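You operate a simulated robot arm through the tools that you are given. There is no shell and no other tool. Be economical: measure what you need, move in short steps, check, and stop when the job is done.

The job below is to be done with a simulated two-armed robot. You get a single attempt, and the scene is never put back.

## Task
Put two of the black knobs from the bench fifty-seven on the red tray. Then take the purple spool and put it on the shelf under bench twenty-seven. Then fetch the orange spool and set it on the top of the blue cart. Then put the green tag on the bench twenty-six away on the middle ledge of the tall rack. Then put the white box on the bench twenty-six away on the shelf under bench fifty-seven. Then close the inner lid of the middle blue case. Keep to this order. Set down upright: white box.

The check looks at the end state, three seconds after you hand in, the way a careful person would. Anything else that was tipped, shoved, dropped, spilled or broken makes it a failure. A push-on lid holds only when it is set on centred and level and pressed home; a screw cap is set on level and turned clockwise until tight.

## Robot
Two 6-joint arms with two-finger parallel grippers on one trunk, on a base that drives. Base frame: it is fixed to the floor where the robot stands at the start and does not move with it; the origin is under the middle of the robot, x ahead of it, y to its left, z up; the surface under the hand at the start is at about z = 780. Units: mm, degrees, N and s.
The left shoulder is at the start at [60, 187, 1072], the right one opposite. With the tool pointing down near the work surface each hand reaches from about 260 to 620 mm from the robot's upright axis, wherever it stands, measured 20 degrees to its own side. Places, roughly: black knob (3x3x3 cm) [300, -400, 800]; green tag [-2250, -2000, 750]; inner lid of the middle blue case [-2500, -2400, 1100]; middle ledge of the tall rack (36x22 cm) [-5640, -3500, 1100]; orange spool (8x8x8 cm) [2200, 3900, 1200]; purple spool (8x8x8 cm) [1900, 3800, 1200]; red tray (20x15x3 cm) [400, -500, 800]; shelf under bench fifty-seven [1200, -200, 300]; shelf under bench twenty-seven [700, 3800, 300]; top of the blue cart [1400, 1000, 800]; white box [-3000, -1750, 750]. Payload 1.57 kg a hand.
The tool frame of a hand sits at the grasp point between the pads (the TCP): z along the fingers, y along the line on which they close. The tips reach 30 mm beyond it. The gripper opens to 110 mm. The fingers are 24 mm wide and 12 mm thick; the gripper's body (48 by 112 mm) begins 78 mm behind the TCP.
Orientation is told as [roll, pitch, yaw] about the base's x, y, z axes, in that order, counted from this pose: with the fingers straight down and closing along the base's y, the tool's x points along the base's -x, its y along +y and its z along -z.

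## Interface
- The arms move only by the tool send_rows. It takes "left_steps", "right_steps" or both (then of equal length, played together; a hand with none holds still); each is text: rows parted by semicolons, each of 7 numbers parted by spaces: the closure, from 0 (fully open) to 1 (shut), then the shift along the base's x, y, z in mm, then the turn, a rotation vector about the base's x, y, z in degrees. In form: grip dx dy dz wx wy wz; .... A call has 1 to 10 rows; each row is the pose to reach, as a shift and turn from the pose commanded when the call began. Rows are played at 5 a second. More than 50 mm and 8.6 degrees between two rows, or a gripper value outside its range, and nothing of the call is played. Where a pose cannot be reached the arm comes as near as it can. A force on the tool above 40 N (or 10 N above the force at the start of the call, whichever is more), or a blocked arm, ends the call early, and 0.2 s more pass. Each finger travels about 153 mm/s and halts on what it meets, pressing with about 38 N; the grip force reading is that of the motor and also rises with nothing between the fingers. The clock runs only during rows and for 0.2 s after the last one: add rows that repeat a pose to give the fingers time. The reply holds the time, the measured pose of the TCP, the force on the tool along the base axes, the opening and the grip force, in the units named above and with some noise, with the torque about the TCP (base axes, N m) and any sound that the robot's microphone picked up.
- Cameras (640 x 400 px; columns grow to the right, rows downward): "scene" is now at [12.5, -25.8, 1614.4]; the picture's right is [-0.32, -0.95, 0.00], its down [-0.73, 0.25, -0.64] and it looks along [0.60, -0.21, -0.77] (base axes); focal length 278 px, centre (320, 200). "left" rides on the left gripper at [70, -16, -141] in its tool frame; the picture's right is [0.23, 0.97, 0.00], its down [-0.86, 0.20, -0.48] and it looks along [-0.47, 0.11, 0.88] (tool axes); focal length 222 px, centre (320, 200). "right" rides on the right gripper at [70, 16, -141] in its tool frame; the picture's right is [-0.23, 0.97, 0.00], its down [-0.86, -0.20, -0.48] and it looks along [-0.47, -0.11, 0.88] (tool axes); focal length 222 px, centre (320, 200). There is no depth. A picture from a camera that has moved, and an enlarged one, comes with that camera's place and axes in the base frame and with its lens.
- grab_frame(camera): a new picture of that camera. No time passes.
- lift_body(by): slides the trunk up (or, below 0, down) by that many mm; the arms and the scene camera ride with it, the base frame stays. It gives what a move gives, with no picture.
- steer(legs): drives the robot by 1 to 6 legs, each [ahead, left, turn to the left] in mm, mm and degrees, along the robot's own axes; the way and the turn of a leg run together, so that a leg with both is an arc; at most 1500 mm and 180 degrees a leg. The arms and the cameras ride along, it lands a little off, and it stops where it bumps. It gives what a move gives.
- pan_tilt(pan, tilt): turns the head with the scene camera to pan (to the left, within 86 degrees either way) and tilt (down, from -29 to 69), counted from straight ahead of the robot. It gives what a move gives.
- inspect(camera, box): a new picture of the part [left, top, right, bottom] of that camera's present view, enlarged. No time passes.
- sign_off(): hands the job in; it is judged then, once.

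Go step by step. Nothing tells you exact positions but the pictures and the camera data: compare them with the known pose of the tool, close in by small moves and look again before you grip or let go. The budget is 196 turns and 184 pictures, counting those below and the enlarged ones. Unless the task says otherwise, let go and move clear before handing in, and close with one line.

The tools are called after "Emit:" by a JSON object that holds its "op" and its "data". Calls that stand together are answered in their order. send_rows: Moves the arms, as the interface text tells. Its arguments: {"type":"object","properties":{"left_steps":{"type":"string"},"right_steps":{"type":"string"}},"required":[]} The other tools are called the same way: lift_body (by) slides the trunk up or down; steer (legs) drives the base; pan_tilt (pan, tilt) turns the head that bears the scene camera; grab_frame (camera) takes a picture; inspect (camera, box) takes an enlarged picture of a part of a camera's view; sign_off () hands the job in.

At the start:

```text
t: 0.0
left_ee_pos: [403.8, 39.1, 996.0]
left_tool_rot: [-0.1, -0.1, 0.0]
left_wrist_force: [1.1, 0.0, 0.7]
left_moment: [0.0, 0.0, -0.02]
left_finger_gap: 110.1
left_grip_force: 0.0
right_ee_pos: [364.1, -314.1, 1065.4]
right_tool_rot: [0.0, 0.1, 0.0]
right_wrist_force: [0.4, -1.1, 0.3]
right_moment: [-0.01, -0.02, -0.01]
right_finger_gap: 109.8
right_grip_force: 0.0
trunk travel left (down, up): [-700.0, 290.0]
robot x, y, heading: [2.8, -1.8, 0.0]
head pan, tilt: [-18.8, 50.3]
```

scene: 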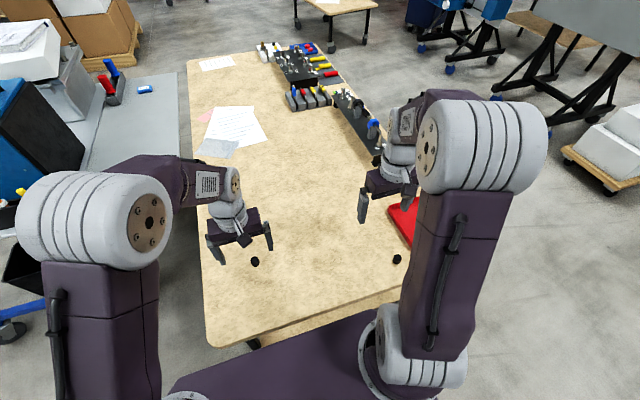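
right: 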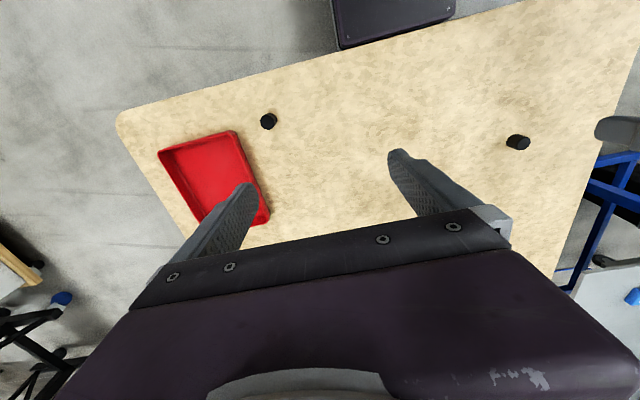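
left: 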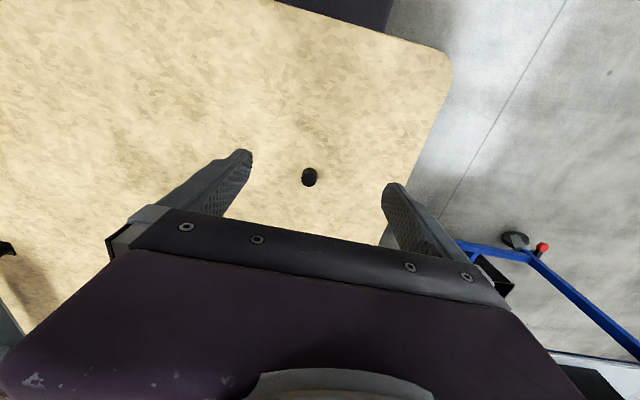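

I see two black knobs, at about [477, 32] and [336, -403], and the red tray centred near [425, -535]. I'll lower the left hand over the first and the right hand over the second, then look again.

Emit:
{"op": "send_rows", "data": {"left_steps": "0 15 -2 -30 0 0 0;0 30 -4 -60 0 0 0;0.2 50 -6 -90 0 0 0;0.4 73 -7 -110 0 0 0;0.4 73 -7 -110 0 0 0;0.4 73 -7 -110 0 0 0", "right_steps": "0.4 -5 -18 -40 0 0 0;0.4 -10 -36 -80 0 0 0;0.4 -15 -54 -120 0 0 0;0.4 -20 -72 -150 0 0 0;0.4 -27 -88 -180 0 0 0;0.4 -27 -88 -180 0 0 0"}}

Emit:
{"op": "grab_frame", "data": {"camera": "left"}}

Emit:
{"op": "grab_frame", "data": {"camera": "right"}}

```text
t: 1.4
left_ee_pos: [477.1, 33.7, 885.9]
left_tool_rot: [-0.2, -0.1, 0.0]
left_wrist_force: [-0.6, 0.5, -0.5]
left_moment: [-0.01, 0.0, 0.02]
left_finger_gap: 66.0
left_grip_force: 0.1
right_ee_pos: [337.4, -401.3, 884.4]
right_tool_rot: [0.0, 0.1, -0.1]
right_wrist_force: [0.0, 0.1, 0.1]
right_moment: [0.01, -0.02, 0.03]
right_finger_gap: 65.9
right_grip_force: 0.1
trunk travel left (down, up): [-700.0, 290.0]
robot x, y, heading: [-1.3, 0.8, -0.1]
head pan, tilt: [-18.8, 50.3]
```

```text
180 pictures are left
camera left: at [408.4, 16.8, 1027.2], right [-0.23, 0.97, 0.0], down [0.86, 0.2, 0.48], along [0.47, 0.11, -0.88], focal length 222 px, centre (320, 200)
```

left: 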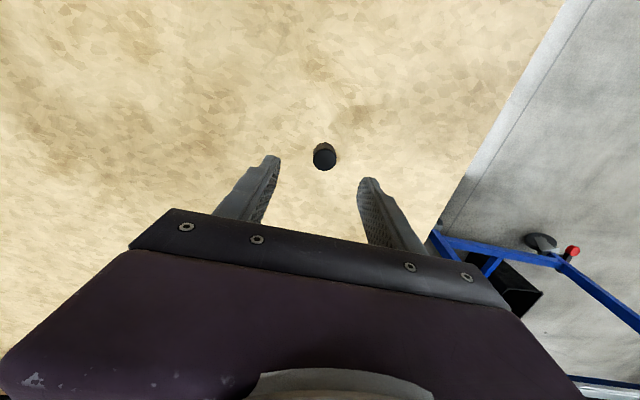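

```text
179 pictures are left
camera right: at [269.6, -384.2, 1025.7], right [0.23, 0.97, 0.0], down [0.86, -0.2, 0.48], along [0.47, -0.11, -0.88], focal length 222 px, centre (320, 200)
```

right: 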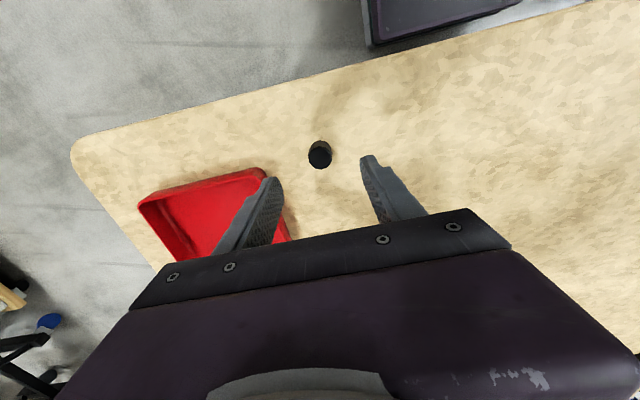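

Both knobs sit nearly under the hands. I'll go down and close on them.

Emit:
{"op": "send_rows", "data": {"left_steps": "0.4 0 4 -25 0 0 0;0.4 0 4 -50 0 0 0;0.4 0 4 -73 0 0 0;0.4 0 4 -73 0 0 0;0.7 0 4 -73 0 0 0;1 0 4 -73 0 0 0;1 0 4 -73 0 0 0;1 0 4 -73 0 0 0", "right_steps": "0.4 0 1 -25 0 0 0;0.4 0 1 -50 0 0 0;0.4 0 1 -72 0 0 0;0.4 0 1 -72 0 0 0;0.7 0 1 -72 0 0 0;1 0 1 -72 0 0 0;1 0 1 -72 0 0 0;1 0 1 -72 0 0 0"}}

Emit:
{"op": "grab_frame", "data": {"camera": "left"}}

Emit:
{"op": "grab_frame", "data": {"camera": "right"}}

```text
t: 3.2
left_ee_pos: [477.8, 35.4, 811.9]
left_tool_rot: [0.0, 0.0, 0.0]
left_wrist_force: [0.9, 0.1, 0.5]
left_moment: [0.02, -0.01, 0.0]
left_finger_gap: 22.5
left_grip_force: 34.9
right_ee_pos: [338.1, -400.6, 813.3]
right_tool_rot: [0.0, -0.1, 0.0]
right_wrist_force: [-0.7, 0.1, 0.7]
right_moment: [0.01, -0.03, 0.02]
right_finger_gap: 22.6
right_grip_force: 34.9
trunk travel left (down, up): [-700.0, 290.0]
robot x, y, heading: [-0.4, -0.1, 0.0]
head pan, tilt: [-18.8, 50.3]
```

```text
178 pictures are left
camera left: at [407.8, 20.0, 954.2], right [-0.23, 0.97, 0.0], down [0.86, 0.2, 0.48], along [0.47, 0.11, -0.88], focal length 222 px, centre (320, 200)
```

left: 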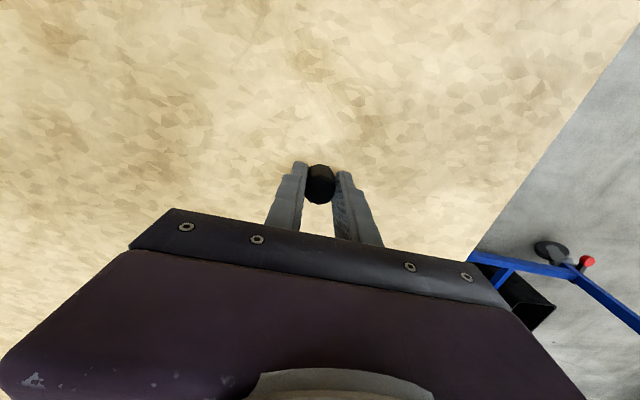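

```text
177 pictures are left
camera right: at [269.3, -383.3, 954.3], right [0.23, 0.97, 0.0], down [0.86, -0.2, 0.48], along [0.47, -0.11, -0.88], focal length 222 px, centre (320, 200)
```

right: 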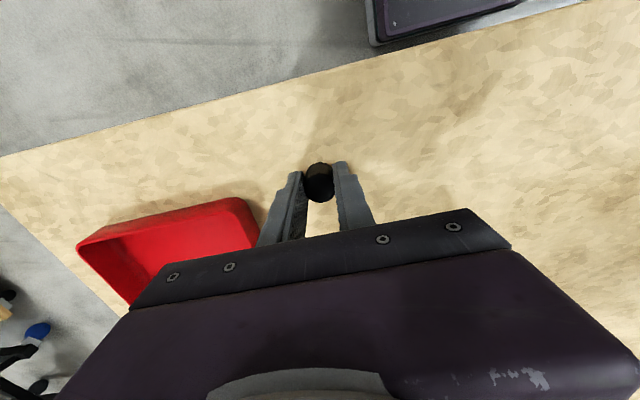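

Both knobs are gripped (22.5 mm). I'll lift them and strafe right towards the tray.

Emit:
{"op": "send_rows", "data": {"left_steps": "1 0 0 40 0 0 0;1 -20 0 80 0 0 0;1 -50 0 120 0 0 0;1 -50 0 120 0 0 0", "right_steps": "1 0 0 40 0 0 0;1 0 0 80 0 0 0;1 0 0 120 0 0 0;1 0 0 120 0 0 0"}}

Emit:
{"op": "steer", "data": {"legs": [[0, -350, 0]]}}

Emit:
{"op": "grab_frame", "data": {"camera": "left"}}

Emit:
{"op": "grab_frame", "data": {"camera": "right"}}

Emit:
{"op": "grab_frame", "data": {"camera": "scene"}}

```text
t: 4.2
left_ee_pos: [428.2, 37.0, 931.7]
left_tool_rot: [0.0, 0.1, 0.0]
left_wrist_force: [-0.4, 0.0, -0.1]
left_moment: [-0.02, -0.01, 0.02]
left_finger_gap: 22.6
left_grip_force: 35.2
right_ee_pos: [339.0, -399.9, 934.5]
right_tool_rot: [0.0, 0.2, 0.0]
right_wrist_force: [0.6, 0.5, -0.3]
right_moment: [0.01, 0.06, 0.02]
right_finger_gap: 22.6
right_grip_force: 34.9
trunk travel left (down, up): [-700.0, 290.0]
robot x, y, heading: [0.7, 5.2, -0.2]
head pan, tilt: [-18.8, 50.3]
```

```text
t: 6.5
left_ee_pos: [427.9, -315.6, 930.9]
left_tool_rot: [0.0, 0.0, 0.0]
left_wrist_force: [0.5, 0.4, -0.3]
left_moment: [0.0, 0.02, -0.03]
left_finger_gap: 23.1
left_grip_force: 34.6
right_ee_pos: [339.2, -751.8, 934.1]
right_tool_rot: [0.0, 0.0, 0.0]
right_wrist_force: [0.4, -0.4, -0.5]
right_moment: [0.01, 0.02, 0.01]
right_finger_gap: 22.5
right_grip_force: 34.5
trunk travel left (down, up): [-700.0, 290.0]
robot x, y, heading: [-0.6, -348.2, 0.2]
head pan, tilt: [-18.8, 50.3]
```

```text
176 pictures are left
camera left: at [358.2, -330.3, 1072.3], right [-0.23, 0.97, 0.0], down [0.86, 0.2, 0.48], along [0.47, 0.11, -0.88], focal length 222 px, centre (320, 200)
```

left: 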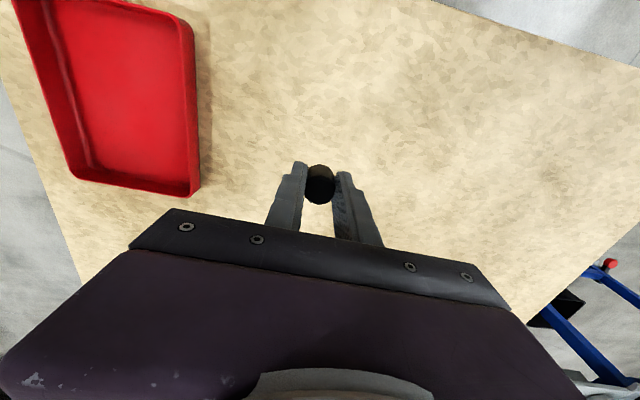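

```text
175 pictures are left
camera right: at [269.8, -733.3, 1074.2], right [0.23, 0.97, 0.0], down [0.86, -0.2, 0.48], along [0.47, -0.11, -0.88], focal length 222 px, centre (320, 200)
```

right: 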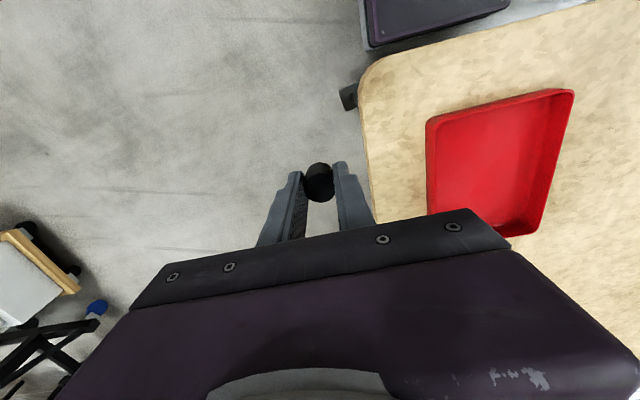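

```text
174 pictures are left
camera scene: at [12.6, -375.8, 1614.4], right [-0.32, -0.95, 0.0], down [-0.73, 0.25, -0.64], along [0.6, -0.21, -0.77], focal length 278 px, centre (320, 200)
```

scene: 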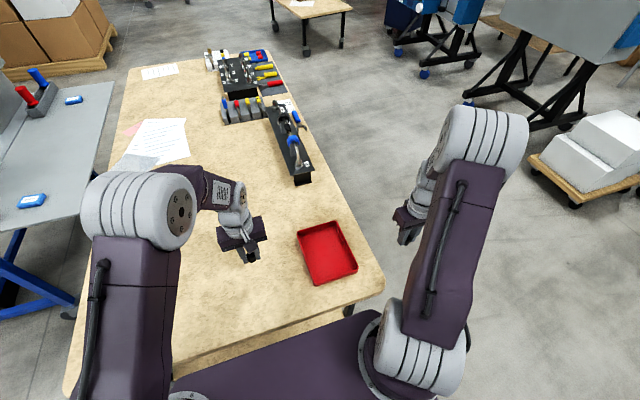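

The tray centre is about [428, -545]. I'll set the right-hand knob into the tray's near part at about [385, -555].

Emit:
{"op": "send_rows", "data": {"right_steps": "1 10 40 0 0 0 0;1 20 85 0 0 0 0;1 30 130 0 0 0 0;1 40 165 -20 0 0 0;1 46 195 -40 0 0 0;1 46 195 -80 0 0 0;1 46 195 -100 0 0 0;1 46 195 -100 0 0 0"}}

Emit:
{"op": "grab_frame", "data": {"camera": "right"}}

```text
t: 8.3
left_ee_pos: [428.3, -315.2, 931.1]
left_tool_rot: [0.0, 0.0, -0.1]
left_wrist_force: [-0.1, -0.6, -1.4]
left_moment: [0.02, -0.02, -0.02]
left_finger_gap: 22.6
left_grip_force: 35.4
right_ee_pos: [384.6, -555.4, 833.5]
right_tool_rot: [0.1, 0.0, 0.0]
right_wrist_force: [0.7, 0.0, -0.5]
right_moment: [-0.03, 0.03, 0.02]
right_finger_gap: 22.6
right_grip_force: 35.7
trunk travel left (down, up): [-700.0, 290.0]
robot x, y, heading: [-0.8, -350.0, -0.0]
head pan, tilt: [-18.8, 50.3]
```

```text
173 pictures are left
camera right: at [315.1, -538.0, 974.3], right [0.23, 0.97, 0.0], down [0.85, -0.2, 0.48], along [0.47, -0.11, -0.88], focal length 222 px, centre (320, 200)
```

right: 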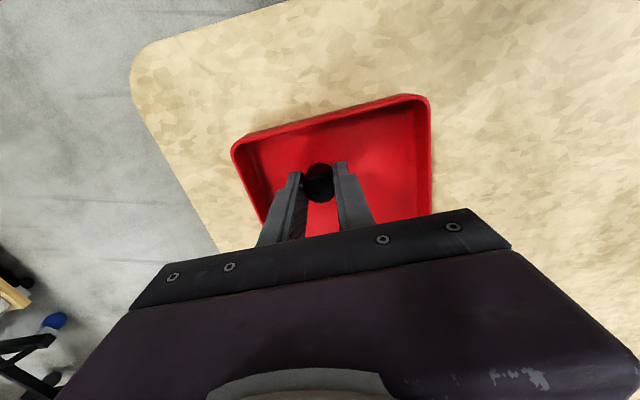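

The hand is inside the tray. I'll shift slightly left, lower and release.

Emit:
{"op": "send_rows", "data": {"right_steps": "1 0 12 -8 0 0 0;1 0 12 -17 0 0 0;1 0 12 -17 0 0 0;0.75 0 12 -17 0 0 0;0.6 0 12 -17 0 0 0;0.6 0 12 -17 0 0 0;0.6 0 12 20 0 0 0;0.6 0 12 60 0 0 0;0.6 0 12 100 0 0 0"}}

Emit:
{"op": "send_rows", "data": {"right_steps": "0.6 -10 -45 10 0 0 0;0.6 -20 -90 10 0 0 0;0.6 -30 -135 10 0 0 0;0.6 -40 -180 10 0 0 0;0.6 -45 -220 10 0 0 0"}}

Emit:
{"op": "grab_frame", "data": {"camera": "scene"}}

```text
t: 10.3
left_ee_pos: [426.8, -313.9, 930.7]
left_tool_rot: [-0.1, 0.0, 0.0]
left_wrist_force: [0.6, 0.0, -0.2]
left_moment: [0.01, -0.01, -0.02]
left_finger_gap: 22.8
left_grip_force: 34.8
right_ee_pos: [384.2, -544.7, 933.2]
right_tool_rot: [0.0, 0.0, 0.0]
right_wrist_force: [0.3, -0.3, -0.1]
right_moment: [-0.02, -0.03, -0.04]
right_finger_gap: 44.2
right_grip_force: 0.0
trunk travel left (down, up): [-700.0, 290.0]
robot x, y, heading: [0.1, -353.8, 0.1]
head pan, tilt: [-18.8, 50.3]
```

```text
t: 11.5
left_ee_pos: [427.9, -314.7, 932.1]
left_tool_rot: [0.0, 0.0, 0.0]
left_wrist_force: [-0.3, 0.1, 0.2]
left_moment: [0.01, -0.03, 0.0]
left_finger_gap: 22.5
left_grip_force: 35.5
right_ee_pos: [339.6, -765.3, 942.4]
right_tool_rot: [0.1, 0.0, 0.0]
right_wrist_force: [0.5, -0.2, -0.1]
right_moment: [0.01, -0.03, 0.03]
right_finger_gap: 43.9
right_grip_force: 0.0
trunk travel left (down, up): [-700.0, 290.0]
robot x, y, heading: [1.3, -348.3, 0.2]
head pan, tilt: [-18.8, 50.3]
```

```text
172 pictures are left
camera scene: at [12.6, -377.7, 1614.4], right [-0.32, -0.95, 0.0], down [-0.73, 0.25, -0.64], along [0.6, -0.2, -0.77], focal length 278 px, centre (320, 200)
```

scene: 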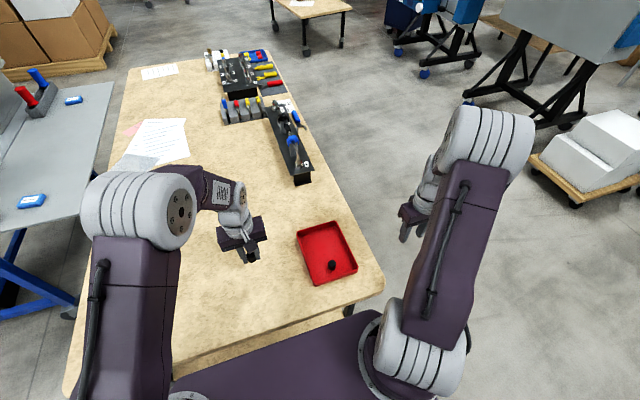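

One knob is in the tray. Now the left hand takes the second one to about [460, -530].

Emit:
{"op": "send_rows", "data": {"left_steps": "1 5 -45 0 0 0 0;1 10 -90 0 0 0 0;1 20 -135 0 0 0 0;1 25 -180 0 0 0 0;1 32 -217 0 0 0 0;1 32 -217 -45 0 0 0;1 32 -217 -90 0 0 0;1 32 -217 -90 0 0 0"}}

Emit:
{"op": "grab_frame", "data": {"camera": "left"}}

```text
t: 13.3
left_ee_pos: [451.3, -524.4, 842.2]
left_tool_rot: [0.0, -0.1, 0.0]
left_wrist_force: [-1.0, -1.1, -0.3]
left_moment: [0.02, -0.03, -0.01]
left_finger_gap: 22.3
left_grip_force: 35.6
left hand out of reach, approached as far as the arm can: row 6, 7, 8
right_ee_pos: [339.2, -763.9, 943.4]
right_tool_rot: [0.0, 0.0, 0.1]
right_wrist_force: [0.0, -0.5, -0.9]
right_moment: [0.0, 0.03, -0.01]
right_finger_gap: 43.8
right_grip_force: 0.0
trunk travel left (down, up): [-700.0, 290.0]
robot x, y, heading: [0.4, -349.5, 0.0]
head pan, tilt: [-18.8, 50.3]
```

```text
171 pictures are left
camera left: at [381.6, -539.8, 983.0], right [-0.23, 0.97, 0.0], down [0.86, 0.2, 0.48], along [0.47, 0.11, -0.88], focal length 222 px, centre (320, 200)
```

left: 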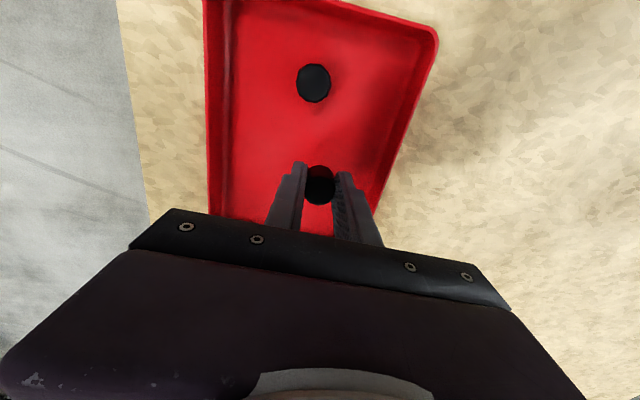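

The left arm is at its reach limit. I'll raise the hand, strafe a little further and put the hand back relative to the tray.

Emit:
{"op": "send_rows", "data": {"left_steps": "1 0 0 40 0 0 0;1 0 30 70 0 0 0;1 0 70 70 0 0 0;1 0 110 70 0 0 0;1 0 110 70 0 0 0"}}

Emit:
{"op": "steer", "data": {"legs": [[0, -120, 0]]}}

Emit:
{"op": "grab_frame", "data": {"camera": "left"}}

```text
t: 14.5
left_ee_pos: [493.6, -480.7, 910.6]
left_tool_rot: [0.0, 0.1, 0.0]
left_wrist_force: [-0.8, 0.6, -0.2]
left_moment: [0.03, -0.01, 0.02]
left_finger_gap: 22.5
left_grip_force: 35.1
left hand out of reach, approached as far as the arm can: row 1, 2, 3, 4, 5
right_ee_pos: [339.0, -764.0, 944.4]
right_tool_rot: [0.1, 0.0, 0.0]
right_wrist_force: [0.3, -0.6, 0.3]
right_moment: [-0.02, -0.01, -0.04]
right_finger_gap: 44.2
right_grip_force: 0.1
trunk travel left (down, up): [-700.0, 290.0]
robot x, y, heading: [3.4, -355.4, -0.1]
head pan, tilt: [-18.8, 50.3]
```

```text
t: 15.7
left_ee_pos: [492.0, -599.4, 910.4]
left_tool_rot: [-0.1, 0.0, 0.1]
left_wrist_force: [0.1, 0.9, 0.0]
left_moment: [-0.01, -0.02, 0.05]
left_finger_gap: 23.0
left_grip_force: 34.8
right_ee_pos: [340.0, -883.5, 943.2]
right_tool_rot: [-0.1, 0.0, 0.1]
right_wrist_force: [-0.4, -0.4, -0.2]
right_moment: [-0.02, 0.02, 0.02]
right_finger_gap: 44.1
right_grip_force: 0.0
trunk travel left (down, up): [-700.0, 290.0]
robot x, y, heading: [-1.3, -470.6, 0.0]
head pan, tilt: [-18.8, 50.3]
```

```text
170 pictures are left
camera left: at [424.1, -616.5, 1052.3], right [-0.23, 0.97, 0.0], down [0.86, 0.2, 0.48], along [0.46, 0.11, -0.88], focal length 222 px, centre (320, 200)
```

left: 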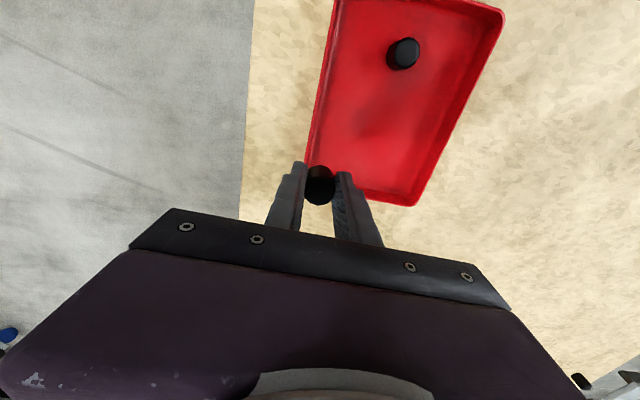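

I'll command a null shift to see where the commanded pose really is.

Emit:
{"op": "send_rows", "data": {"left_steps": "1 0 0 0 0 0 0;1 0 0 0 0 0 0;1 0 0 0 0 0 0;1 0 0 0 0 0 0"}}

Emit:
{"op": "grab_frame", "data": {"camera": "left"}}

```text
t: 16.7
left_ee_pos: [493.1, -600.3, 910.8]
left_tool_rot: [0.1, 0.1, 0.2]
left_wrist_force: [-0.7, -0.1, 0.7]
left_moment: [-0.01, 0.02, 0.0]
left_finger_gap: 22.7
left_grip_force: 35.1
right_ee_pos: [339.2, -882.8, 943.8]
right_tool_rot: [0.0, 0.0, 0.1]
right_wrist_force: [-0.2, -0.6, 0.0]
right_moment: [-0.02, -0.01, 0.01]
right_finger_gap: 44.0
right_grip_force: 0.1
trunk travel left (down, up): [-700.0, 290.0]
robot x, y, heading: [-0.3, -470.2, 0.2]
head pan, tilt: [-18.8, 50.3]
```

```text
169 pictures are left
camera left: at [424.1, -616.7, 1052.2], right [-0.23, 0.97, 0.0], down [0.86, 0.2, 0.48], along [0.46, 0.11, -0.88], focal length 222 px, centre (320, 200)
```

left: 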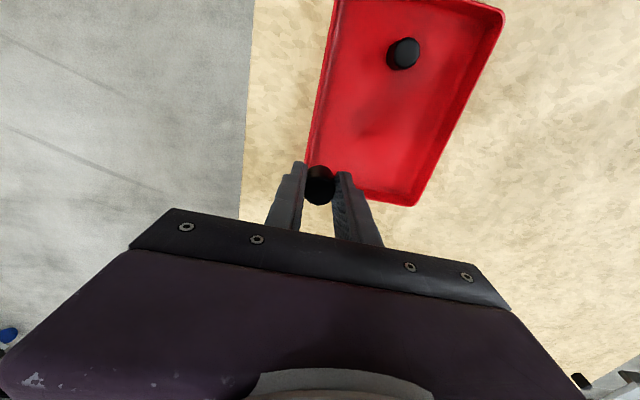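

The command follows the actual pose. I'll move to about [455, -540] above the tray, then look.

Emit:
{"op": "send_rows", "data": {"left_steps": "1 -20 30 0 0 0 0;1 -38 60 0 0 0 0;1 -38 60 -30 0 0 0;1 -38 60 -65 0 0 0;1 -38 60 -65 0 0 0"}}

Emit:
{"op": "grab_frame", "data": {"camera": "left"}}

```text
t: 17.9
left_ee_pos: [504.8, -574.2, 849.0]
left_tool_rot: [0.2, 0.1, 0.1]
left_wrist_force: [0.2, -0.2, 0.5]
left_moment: [0.0, 0.02, -0.02]
left_finger_gap: 22.7
left_grip_force: 35.5
left hand out of reach, approached as far as the arm can: row 1, 2, 3, 4, 5
right_ee_pos: [339.6, -882.2, 943.2]
right_tool_rot: [0.0, 0.0, 0.1]
right_wrist_force: [0.4, 0.3, 0.1]
right_moment: [0.0, 0.01, 0.0]
right_finger_gap: 43.8
right_grip_force: 0.0
trunk travel left (down, up): [-700.0, 290.0]
robot x, y, heading: [-1.0, -465.6, -0.1]
head pan, tilt: [-18.8, 50.3]
```

```text
168 pictures are left
camera left: at [435.5, -590.3, 990.5], right [-0.23, 0.97, 0.0], down [0.86, 0.2, 0.48], along [0.46, 0.11, -0.88], focal length 222 px, centre (320, 200)
```

left: 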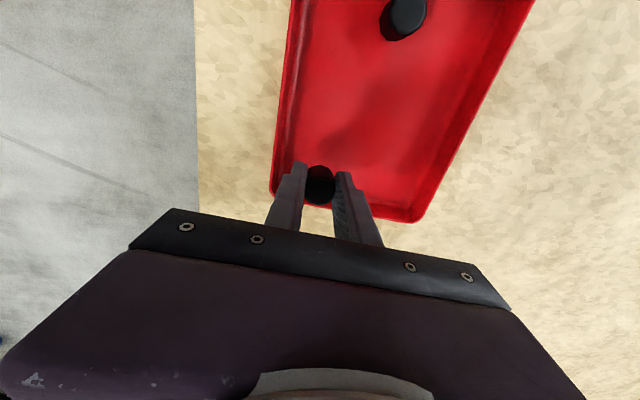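

The arm seems stuck at a joint limit on this side. I'll raise it, strafe the robot further right so the tray falls on the left arm's own side, and move the hand left.

Emit:
{"op": "send_rows", "data": {"left_steps": "1 0 0 40 0 0 0;1 0 0 80 0 0 0;1 0 0 80 0 0 0"}}

Emit:
{"op": "steer", "data": {"legs": [[0, -200, 0]]}}

Emit:
{"op": "send_rows", "data": {"left_steps": "1 0 40 0 0 0 0;1 0 80 0 0 0 0;1 0 120 0 0 0 0;1 0 160 0 0 0 0;1 0 200 0 0 0 0;1 0 235 0 0 0 0;1 0 235 0 0 0 0"}}

Emit:
{"op": "grab_frame", "data": {"camera": "scene"}}

```text
t: 18.7
left_ee_pos: [510.6, -576.8, 929.8]
left_tool_rot: [0.0, 0.2, 0.1]
left_wrist_force: [-0.9, 0.2, -0.6]
left_moment: [0.01, 0.03, 0.0]
left_finger_gap: 22.7
left_grip_force: 35.6
left hand out of reach, approached as far as the arm can: row 1, 2, 3
right_ee_pos: [339.2, -882.9, 943.7]
right_tool_rot: [0.0, 0.0, 0.0]
right_wrist_force: [0.4, -0.2, 0.2]
right_moment: [0.0, -0.01, 0.02]
right_finger_gap: 43.9
right_grip_force: 0.1
trunk travel left (down, up): [-700.0, 290.0]
robot x, y, heading: [-1.9, -472.3, 0.1]
head pan, tilt: [-18.8, 50.3]
```

```text
t: 20.3
left_ee_pos: [509.8, -776.3, 931.0]
left_tool_rot: [0.1, 0.2, 0.1]
left_wrist_force: [0.5, 0.1, -0.8]
left_moment: [-0.01, 0.03, 0.01]
left_finger_gap: 22.6
left_grip_force: 35.2
right_ee_pos: [340.6, -1083.5, 943.3]
right_tool_rot: [-0.1, 0.0, 0.1]
right_wrist_force: [-0.4, 0.4, 0.0]
right_moment: [0.0, 0.02, 0.02]
right_finger_gap: 43.9
right_grip_force: 0.1
trunk travel left (down, up): [-700.0, 290.0]
robot x, y, heading: [1.9, -674.7, 0.0]
head pan, tilt: [-18.8, 50.3]
```

```text
t: 21.9
left_ee_pos: [584.2, -592.6, 947.8]
left_tool_rot: [0.1, 0.3, 0.1]
left_wrist_force: [-0.4, 0.6, 0.1]
left_moment: [0.0, -0.02, 0.01]
left_finger_gap: 22.6
left_grip_force: 35.6
left hand out of reach, approached as far as the arm can: row 1, 2, 3, 4, 5, 6, 7
right_ee_pos: [340.5, -1082.9, 942.1]
right_tool_rot: [-0.1, 0.0, 0.1]
right_wrist_force: [-0.4, -0.5, -0.4]
right_moment: [0.02, 0.02, -0.01]
right_finger_gap: 44.0
right_grip_force: 0.0
trunk travel left (down, up): [-700.0, 290.0]
robot x, y, heading: [-0.5, -675.7, 0.1]
head pan, tilt: [-18.8, 50.3]
```

```text
167 pictures are left
camera scene: at [13.1, -696.7, 1614.4], right [-0.32, -0.95, 0.0], down [-0.73, 0.25, -0.64], along [0.6, -0.2, -0.77], focal length 278 px, centre (320, 200)
```

scene: 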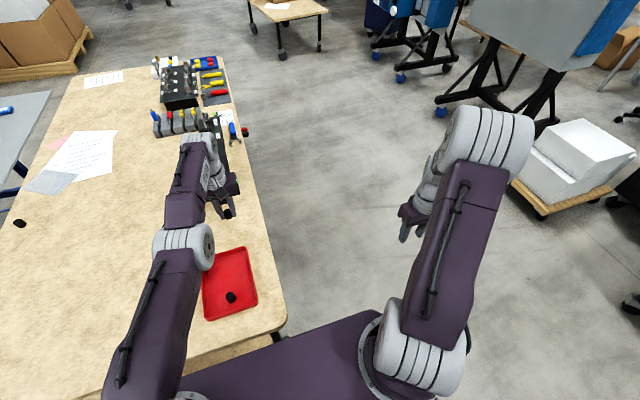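

The left arm has stretched out oddly. I'll pull it back towards a comfortable pose in front of its shoulder.

Emit:
{"op": "send_rows", "data": {"left_steps": "1 -20 0 10 0 0 0;1 -45 0 20 0 0 0;1 -70 0 30 0 0 0;1 -100 0 40 0 0 0;1 -130 0 40 0 0 0;1 -150 0 40 0 0 0;1 -150 0 40 0 0 0"}}

Emit:
{"op": "grab_frame", "data": {"camera": "scene"}}

```text
t: 23.5
left_ee_pos: [579.8, -607.6, 976.7]
left_tool_rot: [0.1, 0.3, 0.1]
left_wrist_force: [0.5, -0.2, 0.0]
left_moment: [0.01, -0.01, -0.06]
left_finger_gap: 22.6
left_grip_force: 34.8
left hand out of reach, approached as far as the arm can: row 1, 2, 3, 4, 5, 6, 7
right_ee_pos: [340.8, -1084.2, 943.0]
right_tool_rot: [0.0, -0.1, 0.1]
right_wrist_force: [0.3, -0.1, 0.7]
right_moment: [0.02, -0.03, 0.04]
right_finger_gap: 43.9
right_grip_force: 0.1
trunk travel left (down, up): [-700.0, 290.0]
robot x, y, heading: [2.1, -668.9, 0.1]
head pan, tilt: [-18.8, 50.3]
```

```text
166 pictures are left
camera scene: at [13.0, -696.4, 1614.4], right [-0.32, -0.95, 0.0], down [-0.73, 0.25, -0.64], along [0.6, -0.21, -0.77], focal length 278 px, centre (320, 200)
```

scene: 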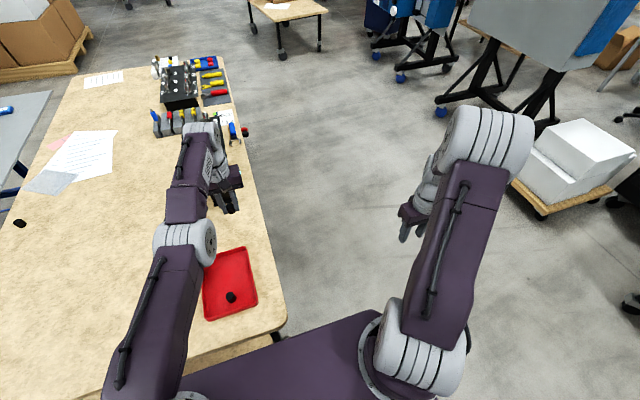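

The arm seems to sit in a wrist limit. I'll test a yaw turn with a raise to see if it frees up.

Emit:
{"op": "send_rows", "data": {"left_steps": "1 0 0 10 0 0 -8;1 0 0 20 0 0 -16;1 0 0 30 0 0 -24;1 0 0 40 0 0 -32;1 0 0 40 0 0 -40;1 0 0 40 0 0 -40"}}

```text
t: 24.9
left_ee_pos: [578.0, -609.5, 1016.5]
left_tool_rot: [0.2, 0.2, -40.0]
left_wrist_force: [0.0, -0.1, -0.5]
left_moment: [-0.03, 0.02, 0.04]
left_finger_gap: 23.0
left_grip_force: 35.4
right_ee_pos: [340.4, -1085.6, 943.7]
right_tool_rot: [0.0, -0.1, 0.1]
right_wrist_force: [-0.1, 0.4, 0.3]
right_moment: [-0.01, 0.0, -0.03]
right_finger_gap: 44.3
right_grip_force: 0.1
trunk travel left (down, up): [-700.0, 290.0]
robot x, y, heading: [-2.2, -667.8, -0.0]
head pan, tilt: [-18.8, 50.3]
```

A negative yaw frees it. Now I'll pull the hand back with this yaw.

Emit:
{"op": "send_rows", "data": {"left_steps": "1 -30 0 0 0 0 0;1 -60 0 0 0 0 0;1 -90 0 0 0 0 0;1 -125 0 0 0 0 0;1 -160 20 0 0 0 0;1 -160 40 0 0 0 0;1 -160 40 0 0 0 0"}}

Emit:
{"op": "grab_frame", "data": {"camera": "scene"}}

```text
t: 26.5
left_ee_pos: [418.6, -570.5, 1017.4]
left_tool_rot: [0.1, 0.2, -39.9]
left_wrist_force: [0.9, 0.0, -0.3]
left_moment: [0.01, -0.01, -0.04]
left_finger_gap: 23.0
left_grip_force: 35.2
right_ee_pos: [339.3, -1083.2, 945.0]
right_tool_rot: [0.0, 0.0, 0.2]
right_wrist_force: [0.0, 0.3, 0.2]
right_moment: [0.04, -0.01, -0.01]
right_finger_gap: 44.0
right_grip_force: 0.1
trunk travel left (down, up): [-700.0, 290.0]
robot x, y, heading: [-3.3, -668.8, 0.3]
head pan, tilt: [-18.8, 50.3]
```

```text
165 pictures are left
camera scene: at [12.8, -697.0, 1614.4], right [-0.32, -0.95, 0.0], down [-0.73, 0.25, -0.64], along [0.6, -0.2, -0.77], focal length 278 px, centre (320, 200)
```

scene: 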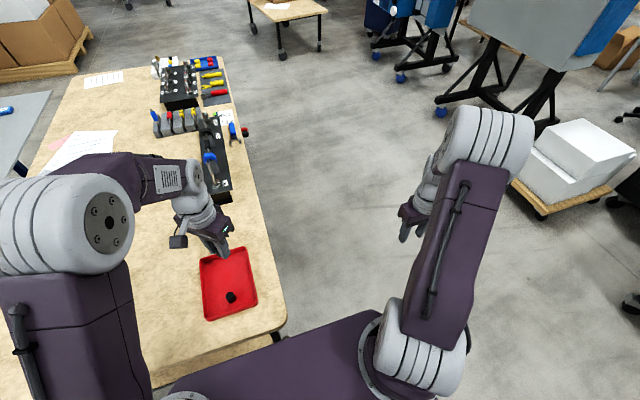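

The arm is back in its normal posture. I'll move over the tray and turn the yaw back.

Emit:
{"op": "send_rows", "data": {"left_steps": "1 10 10 -20 0 0 8;1 20 20 -40 0 0 16;1 30 25 -70 0 0 24;1 38 25 -100 0 0 32;1 38 25 -130 0 0 40;1 38 25 -165 0 0 40;1 38 25 -165 0 0 40"}}

Emit:
{"op": "grab_frame", "data": {"camera": "left"}}

```text
t: 28.1
left_ee_pos: [456.6, -545.7, 853.6]
left_tool_rot: [0.1, 0.2, 0.0]
left_wrist_force: [0.1, 0.4, 0.1]
left_moment: [-0.02, 0.0, 0.01]
left_finger_gap: 22.8
left_grip_force: 35.3
right_ee_pos: [339.5, -1083.8, 944.0]
right_tool_rot: [0.0, 0.0, 0.1]
right_wrist_force: [0.5, 0.1, -0.5]
right_moment: [0.0, 0.01, 0.0]
right_finger_gap: 44.0
right_grip_force: 0.1
trunk travel left (down, up): [-700.0, 290.0]
robot x, y, heading: [1.0, -671.9, 0.1]
head pan, tilt: [-18.8, 50.3]
```

```text
164 pictures are left
camera left: at [387.2, -561.7, 993.6], right [-0.23, 0.97, 0.0], down [0.86, 0.2, 0.48], along [0.46, 0.11, -0.88], focal length 222 px, centre (320, 200)
```

left: 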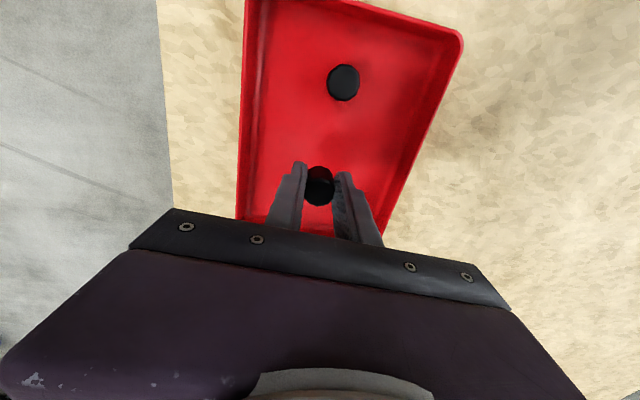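

Well centred in the tray. I'll lower the knob, release it and retreat upward.

Emit:
{"op": "send_rows", "data": {"left_steps": "1 0 0 -20 0 0 0;1 0 0 -37 0 0 0;1 0 0 -37 0 0 0;0.75 0 0 -37 0 0 0;0.6 0 0 -37 0 0 0;0.6 0 0 -37 0 0 0;0.6 0 0 10 0 0 0;0.6 0 0 50 0 0 0;0.6 0 0 90 0 0 0"}}

Emit:
{"op": "grab_frame", "data": {"camera": "left"}}

Emit:
{"op": "pan_tilt", "data": {"pan": 60, "tilt": 20}}

Emit:
{"op": "grab_frame", "data": {"camera": "scene"}}

```text
t: 30.1
left_ee_pos: [455.6, -544.8, 943.8]
left_tool_rot: [0.1, 0.2, 0.0]
left_wrist_force: [-0.5, -0.2, -0.6]
left_moment: [0.02, 0.01, -0.02]
left_finger_gap: 44.0
left_grip_force: 0.1
right_ee_pos: [339.3, -1084.8, 943.0]
right_tool_rot: [0.0, 0.0, 0.2]
right_wrist_force: [0.3, 1.5, 0.8]
right_moment: [0.03, -0.02, -0.01]
right_finger_gap: 43.9
right_grip_force: 0.0
trunk travel left (down, up): [-700.0, 290.0]
robot x, y, heading: [0.4, -671.7, 0.2]
head pan, tilt: [-18.8, 50.3]
```

```text
163 pictures are left
camera left: at [386.3, -560.8, 1084.4], right [-0.23, 0.97, 0.0], down [0.86, 0.2, 0.48], along [0.46, 0.11, -0.88], focal length 222 px, centre (320, 200)
```

left: 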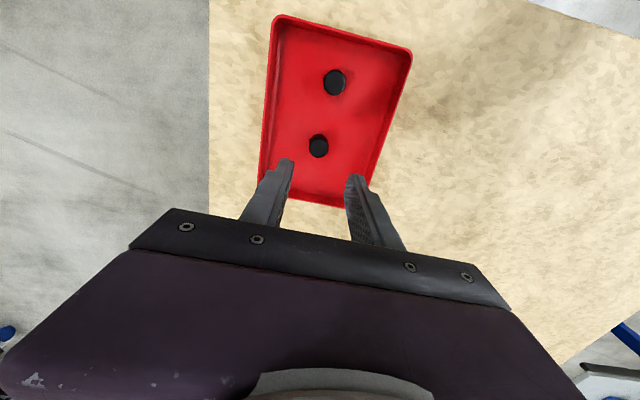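

```text
t: 31.6
left_ee_pos: [455.5, -544.8, 941.6]
left_tool_rot: [0.1, 0.3, 0.1]
left_wrist_force: [0.2, -0.1, -0.2]
left_moment: [0.0, 0.04, 0.01]
left_finger_gap: 44.1
left_grip_force: 0.1
right_ee_pos: [340.2, -1083.2, 943.3]
right_tool_rot: [0.0, 0.0, 0.0]
right_wrist_force: [-0.6, -0.4, -0.3]
right_moment: [0.01, -0.03, 0.02]
right_finger_gap: 43.9
right_grip_force: 0.1
trunk travel left (down, up): [-700.0, 290.0]
robot x, y, heading: [-1.1, -673.3, 0.0]
head pan, tilt: [60.0, 20.0]
```

```text
162 pictures are left
camera scene: at [-13.2, -591.0, 1660.4], right [0.87, -0.5, 0.0], down [-0.17, -0.3, -0.94], along [0.47, 0.81, -0.34], focal length 278 px, centre (320, 200)
```

scene: 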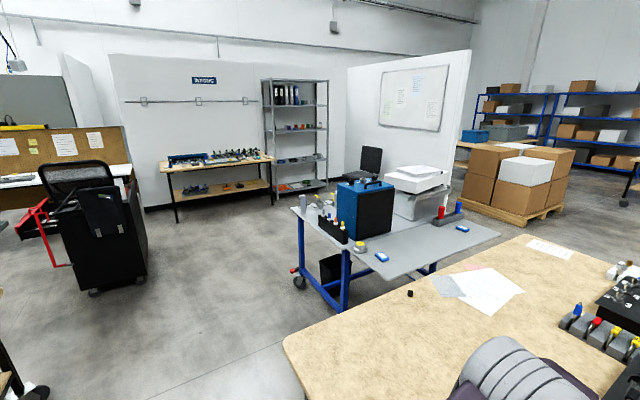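

Both knobs lie in the tray. The bench at about [640, 3570] and the tall rack near [2200, 4000] are visible; I'll strafe left along the bench, turn left and look ahead.

Emit:
{"op": "steer", "data": {"legs": [[0, 1400, 0], [0, 400, 0], [0, 0, 90], [700, -200, 0]]}}

Emit:
{"op": "pan_tilt", "data": {"pan": -25, "tilt": 15}}

Emit:
{"op": "grab_frame", "data": {"camera": "scene"}}

```text
t: 48.0
left_ee_pos: [57.4, 2271.9, 943.3]
left_tool_rot: [0.1, 0.3, 89.9]
left_wrist_force: [0.8, -0.3, 0.5]
left_moment: [0.02, -0.03, -0.04]
left_finger_gap: 44.0
left_grip_force: 0.0
right_ee_pos: [596.5, 2153.6, 944.7]
right_tool_rot: [0.1, 0.1, 90.0]
right_wrist_force: [-0.5, -0.3, -0.4]
right_moment: [0.03, 0.0, -0.04]
right_finger_gap: 43.9
right_grip_force: 0.1
trunk travel left (down, up): [-700.0, 290.0]
robot x, y, heading: [182.2, 1813.7, 89.9]
head pan, tilt: [60.0, 20.0]
```

```text
t: 49.6
left_ee_pos: [58.0, 2272.1, 941.8]
left_tool_rot: [0.1, 0.2, 89.9]
left_wrist_force: [-0.5, 0.2, -0.8]
left_moment: [-0.02, 0.07, 0.0]
left_finger_gap: 44.0
left_grip_force: 0.1
right_ee_pos: [597.9, 2152.7, 943.5]
right_tool_rot: [0.0, 0.0, 89.9]
right_wrist_force: [-0.2, 0.2, 0.5]
right_moment: [-0.01, -0.01, 0.02]
right_finger_gap: 44.1
right_grip_force: 0.0
trunk travel left (down, up): [-700.0, 290.0]
robot x, y, heading: [182.3, 1813.5, 89.9]
head pan, tilt: [-25.0, 15.0]
```

```text
161 pictures are left
camera scene: at [222.2, 1838.6, 1668.6], right [0.91, -0.42, 0.0], down [-0.11, -0.23, -0.97], along [0.41, 0.87, -0.26], focal length 278 px, centre (320, 200)
```

scene: 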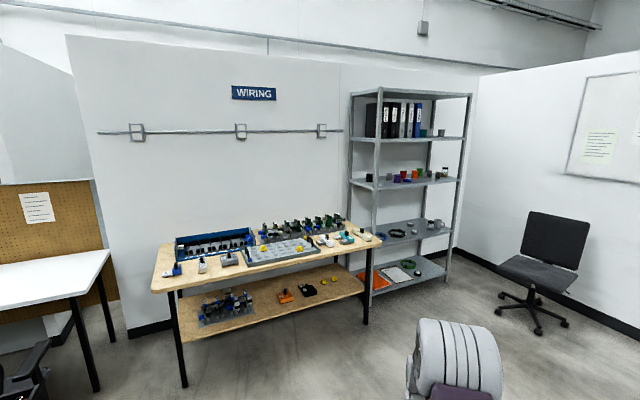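

Emit:
{"op": "inspect", "data": {"camera": "scene", "box": [340, 150, 480, 240]}}

Emit:
{"op": "inspect", "data": {"camera": "scene", "box": [140, 210, 400, 390]}}

```text
4.44 times, centred on (410, 195) of scene
camera zoom: at [222.2, 1838.6, 1668.6], right [0.91, -0.42, 0.0], down [-0.11, -0.23, -0.97], along [0.41, 0.87, -0.26], focal length 1237 px, centre (-80, 222)
```

zoom: 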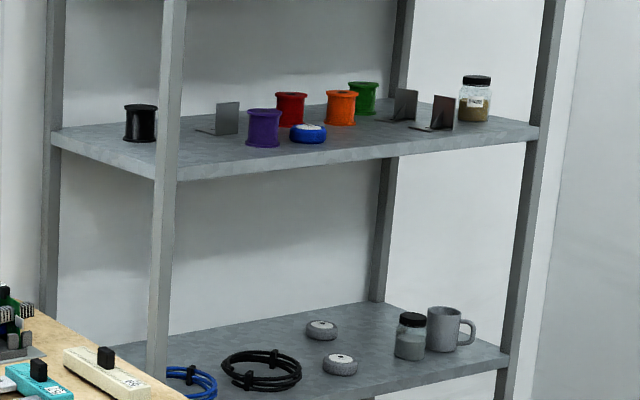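

```text
2.22 times, centred on (270, 300) of scene
camera zoom: at [222.2, 1838.6, 1668.6], right [0.91, -0.42, 0.0], down [-0.11, -0.23, -0.97], along [0.41, 0.87, -0.26], focal length 619 px, centre (431, -22)
```

zoom: 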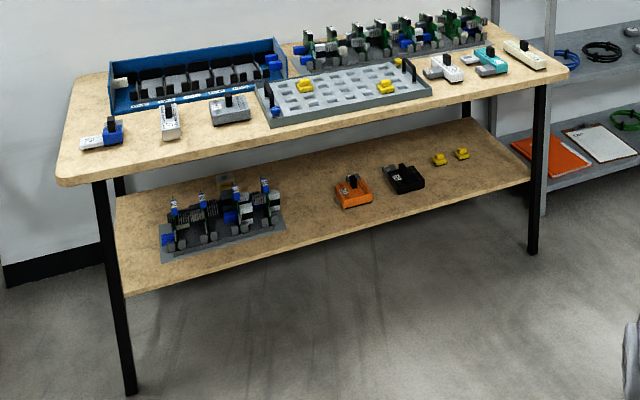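

The purple spool sits near [1910, 3780, 1200] and the orange near [2220, 3890], on the rack's middle-upper ledge; the left bench has its lower shelf at z≈300. I'll drive to the front of the rack, staying clear of cart and chair.

Emit:
{"op": "steer", "data": {"legs": [[500, 0, 0], [0, -1500, 0], [550, -170, 0]]}}

Emit:
{"op": "pan_tilt", "data": {"pan": 0, "tilt": 30}}

Emit:
{"op": "grab_frame", "data": {"camera": "scene"}}

```text
t: 62.4
left_ee_pos: [1730.6, 3315.1, 943.9]
left_tool_rot: [0.1, 0.3, 89.3]
left_wrist_force: [-0.2, -0.4, -0.3]
left_moment: [0.03, 0.02, -0.01]
left_finger_gap: 44.0
left_grip_force: 0.0
right_ee_pos: [2267.1, 3193.5, 944.2]
right_tool_rot: [-0.1, 0.0, 89.4]
right_wrist_force: [0.1, 0.5, -0.1]
right_moment: [0.01, -0.02, 0.03]
right_finger_gap: 44.1
right_grip_force: 0.0
trunk travel left (down, up): [-700.0, 290.0]
robot x, y, heading: [1853.8, 2859.4, 89.5]
head pan, tilt: [-25.0, 15.0]
```

```text
t: 63.3
left_ee_pos: [1729.7, 3314.9, 942.0]
left_tool_rot: [0.1, 0.3, 89.4]
left_wrist_force: [-0.1, 0.2, 0.0]
left_moment: [-0.01, 0.01, -0.01]
left_finger_gap: 43.7
left_grip_force: 0.1
right_ee_pos: [2267.9, 3193.2, 943.4]
right_tool_rot: [0.0, 0.0, 89.3]
right_wrist_force: [-0.3, 0.8, -0.5]
right_moment: [0.01, -0.01, 0.04]
right_finger_gap: 44.0
right_grip_force: 0.1
trunk travel left (down, up): [-700.0, 290.0]
robot x, y, heading: [1850.2, 2860.2, 89.3]
head pan, tilt: [0.0, 30.0]
```

```text
158 pictures are left
camera scene: at [1851.8, 2887.4, 1644.4], right [1.0, -0.01, 0.0], down [-0.01, -0.5, -0.87], along [0.01, 0.87, -0.5], focal length 278 px, centre (320, 200)
```

scene: 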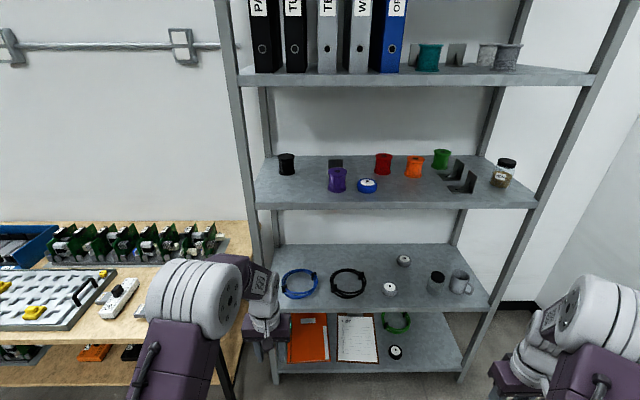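

Purple spool is near [1922, 3795, 1205], with the ledge's front edge at y≈3668 and the next ledge at z≈1540. I'll bring the right hand in front of it tilted 45° and draw the left hand back.

Emit:
{"op": "send_rows", "data": {"right_steps": "0.3 -30 5 27 4.5 0 0;0.2 -65 15 54 9 0 0;0.12 -100 25 81 13.5 0 0;0.12 -135 35 108 18 0 0;0.12 -170 45 135 22.5 0 0;0.12 -205 55 162 27 0 0;0.12 -240 65 189 31.5 0 0;0.12 -275 75 216 36 0 0;0.12 -310 85 243 40.5 0 0;0.12 -340 90 265 45 0 0", "left_steps": "0.6 -10 -16 0 0 0 0;0.6 -20 -32 0 0 0 0;0.6 -30 -48 0 0 0 0;0.6 -40 -64 0 0 0 0;0.6 -50 -80 0 0 0 0;0.6 -60 -96 0 0 0 0;0.6 -70 -112 0 0 0 0;0.6 -80 -128 0 0 0 0;0.6 -90 -144 0 0 0 0;0.6 -100 -150 0 0 0 0"}}

Emit:
{"op": "steer", "data": {"legs": [[250, 0, 0.6]]}}

Emit:
{"op": "grab_frame", "data": {"camera": "scene"}}

Emit:
{"op": "grab_frame", "data": {"camera": "right"}}

```text
t: 65.5
left_ee_pos: [1629.9, 3165.3, 942.8]
left_tool_rot: [0.0, 0.2, 89.3]
left_wrist_force: [0.0, 0.4, 0.7]
left_moment: [0.01, -0.04, -0.03]
left_finger_gap: 44.3
left_grip_force: 0.1
right_ee_pos: [1927.3, 3283.1, 1208.2]
right_tool_rot: [0.5, -45.0, 89.3]
right_wrist_force: [-0.1, -0.3, 0.0]
right_moment: [-0.02, 0.01, -0.02]
right_finger_gap: 96.8
right_grip_force: 0.0
trunk travel left (down, up): [-700.0, 290.0]
robot x, y, heading: [1851.4, 2857.6, 89.3]
head pan, tilt: [0.0, 30.0]
```

```text
t: 67.3
left_ee_pos: [1627.6, 3413.6, 943.3]
left_tool_rot: [0.0, 0.2, 90.1]
left_wrist_force: [-0.5, -0.8, 0.5]
left_moment: [0.05, 0.02, 0.0]
left_finger_gap: 44.0
left_grip_force: 0.1
right_ee_pos: [1923.8, 3534.8, 1208.8]
right_tool_rot: [0.6, -45.0, 90.0]
right_wrist_force: [-0.4, 0.3, 0.1]
right_moment: [-0.01, 0.01, -0.01]
right_finger_gap: 97.1
right_grip_force: 0.1
trunk travel left (down, up): [-700.0, 290.0]
robot x, y, heading: [1854.8, 3108.7, 90.1]
head pan, tilt: [0.0, 30.0]
```

```text
157 pictures are left
camera scene: at [1852.4, 3138.0, 1644.4], right [1.0, 0.0, 0.0], down [0.0, -0.5, -0.87], along [0.0, 0.87, -0.5], focal length 278 px, centre (320, 200)
```

scene: 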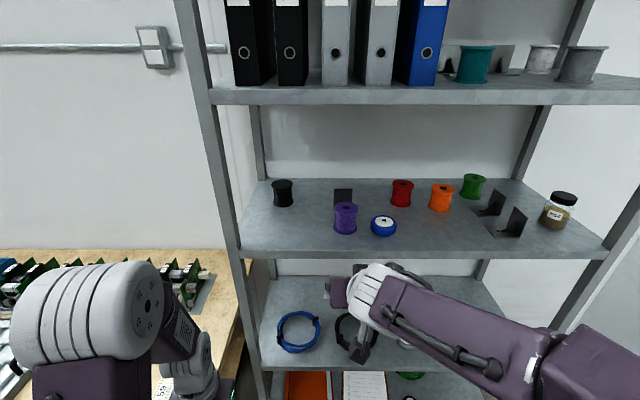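

```text
156 pictures are left
camera right: at [1910.1, 3386.3, 1258.3], right [-0.97, 0.16, 0.17], down [0.2, 0.27, 0.94], along [0.1, 0.95, -0.29], focal length 222 px, centre (320, 200)
```

right: 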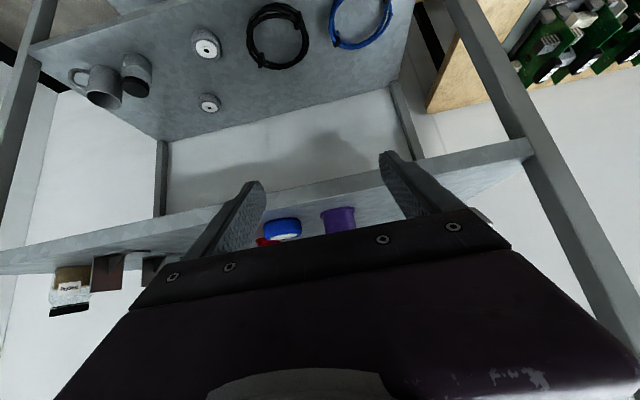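

Purple confirmed at about [1925, 3800, 1204], bottom near 1163. I'll drive 120 ahead, then look along the fingers.

Emit:
{"op": "steer", "data": {"legs": [[120, 0, 0]]}}

Emit:
{"op": "send_rows", "data": {"right_steps": "0.1 2 20 5 0 0 0;0.1 2 40 5 0 0 0;0.1 2 60 5 0 0 0;0.1 2 60 5 0 0 0"}}

Emit:
{"op": "grab_frame", "data": {"camera": "scene"}}

Emit:
{"op": "grab_frame", "data": {"camera": "right"}}

```text
t: 68.6
left_ee_pos: [1627.1, 3533.1, 943.8]
left_tool_rot: [0.1, 0.3, 90.1]
left_wrist_force: [0.3, -0.1, 0.8]
left_moment: [-0.02, -0.04, -0.03]
left_finger_gap: 44.0
left_grip_force: 0.0
right_ee_pos: [1923.1, 3654.9, 1208.7]
right_tool_rot: [0.6, -45.1, 89.9]
right_wrist_force: [-0.8, 1.2, -0.8]
right_moment: [-0.01, 0.0, 0.04]
right_finger_gap: 97.0
right_grip_force: 0.1
trunk travel left (down, up): [-700.0, 290.0]
robot x, y, heading: [1854.9, 3229.5, 90.2]
head pan, tilt: [0.0, 30.0]
```

```text
t: 69.6
left_ee_pos: [1628.0, 3532.9, 941.6]
left_tool_rot: [0.1, 0.2, 90.2]
left_wrist_force: [0.1, 0.3, -1.1]
left_moment: [0.01, -0.02, -0.04]
left_finger_gap: 43.9
left_grip_force: 0.0
right_ee_pos: [1925.3, 3715.0, 1213.2]
right_tool_rot: [0.6, -45.1, 89.8]
right_wrist_force: [0.8, 0.2, -0.7]
right_moment: [0.01, -0.01, 0.03]
right_finger_gap: 99.0
right_grip_force: 0.0
trunk travel left (down, up): [-700.0, 290.0]
robot x, y, heading: [1850.5, 3230.3, 90.2]
head pan, tilt: [0.0, 30.0]
```

```text
155 pictures are left
camera scene: at [1852.2, 3258.0, 1644.4], right [1.0, 0.0, 0.0], down [0.0, -0.5, -0.87], along [0.0, 0.87, -0.5], focal length 278 px, centre (320, 200)
```

scene: 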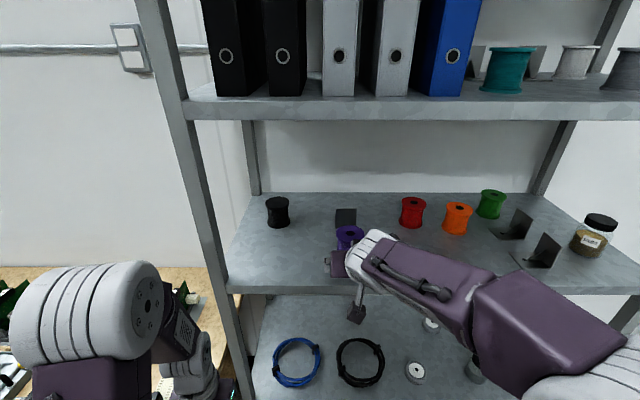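

```text
154 pictures are left
camera right: at [1911.8, 3566.0, 1262.8], right [-0.97, 0.16, 0.17], down [0.2, 0.27, 0.94], along [0.1, 0.95, -0.29], focal length 222 px, centre (320, 200)
```

right: 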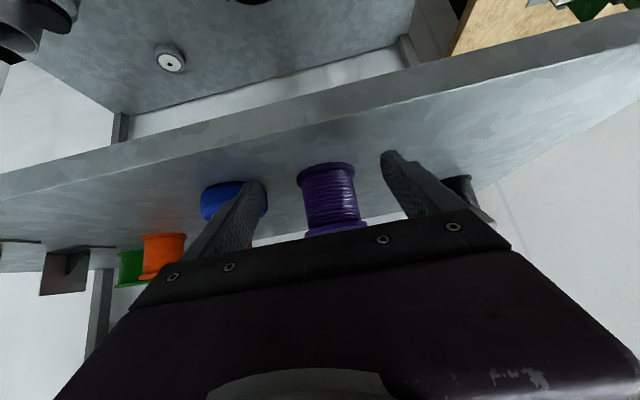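

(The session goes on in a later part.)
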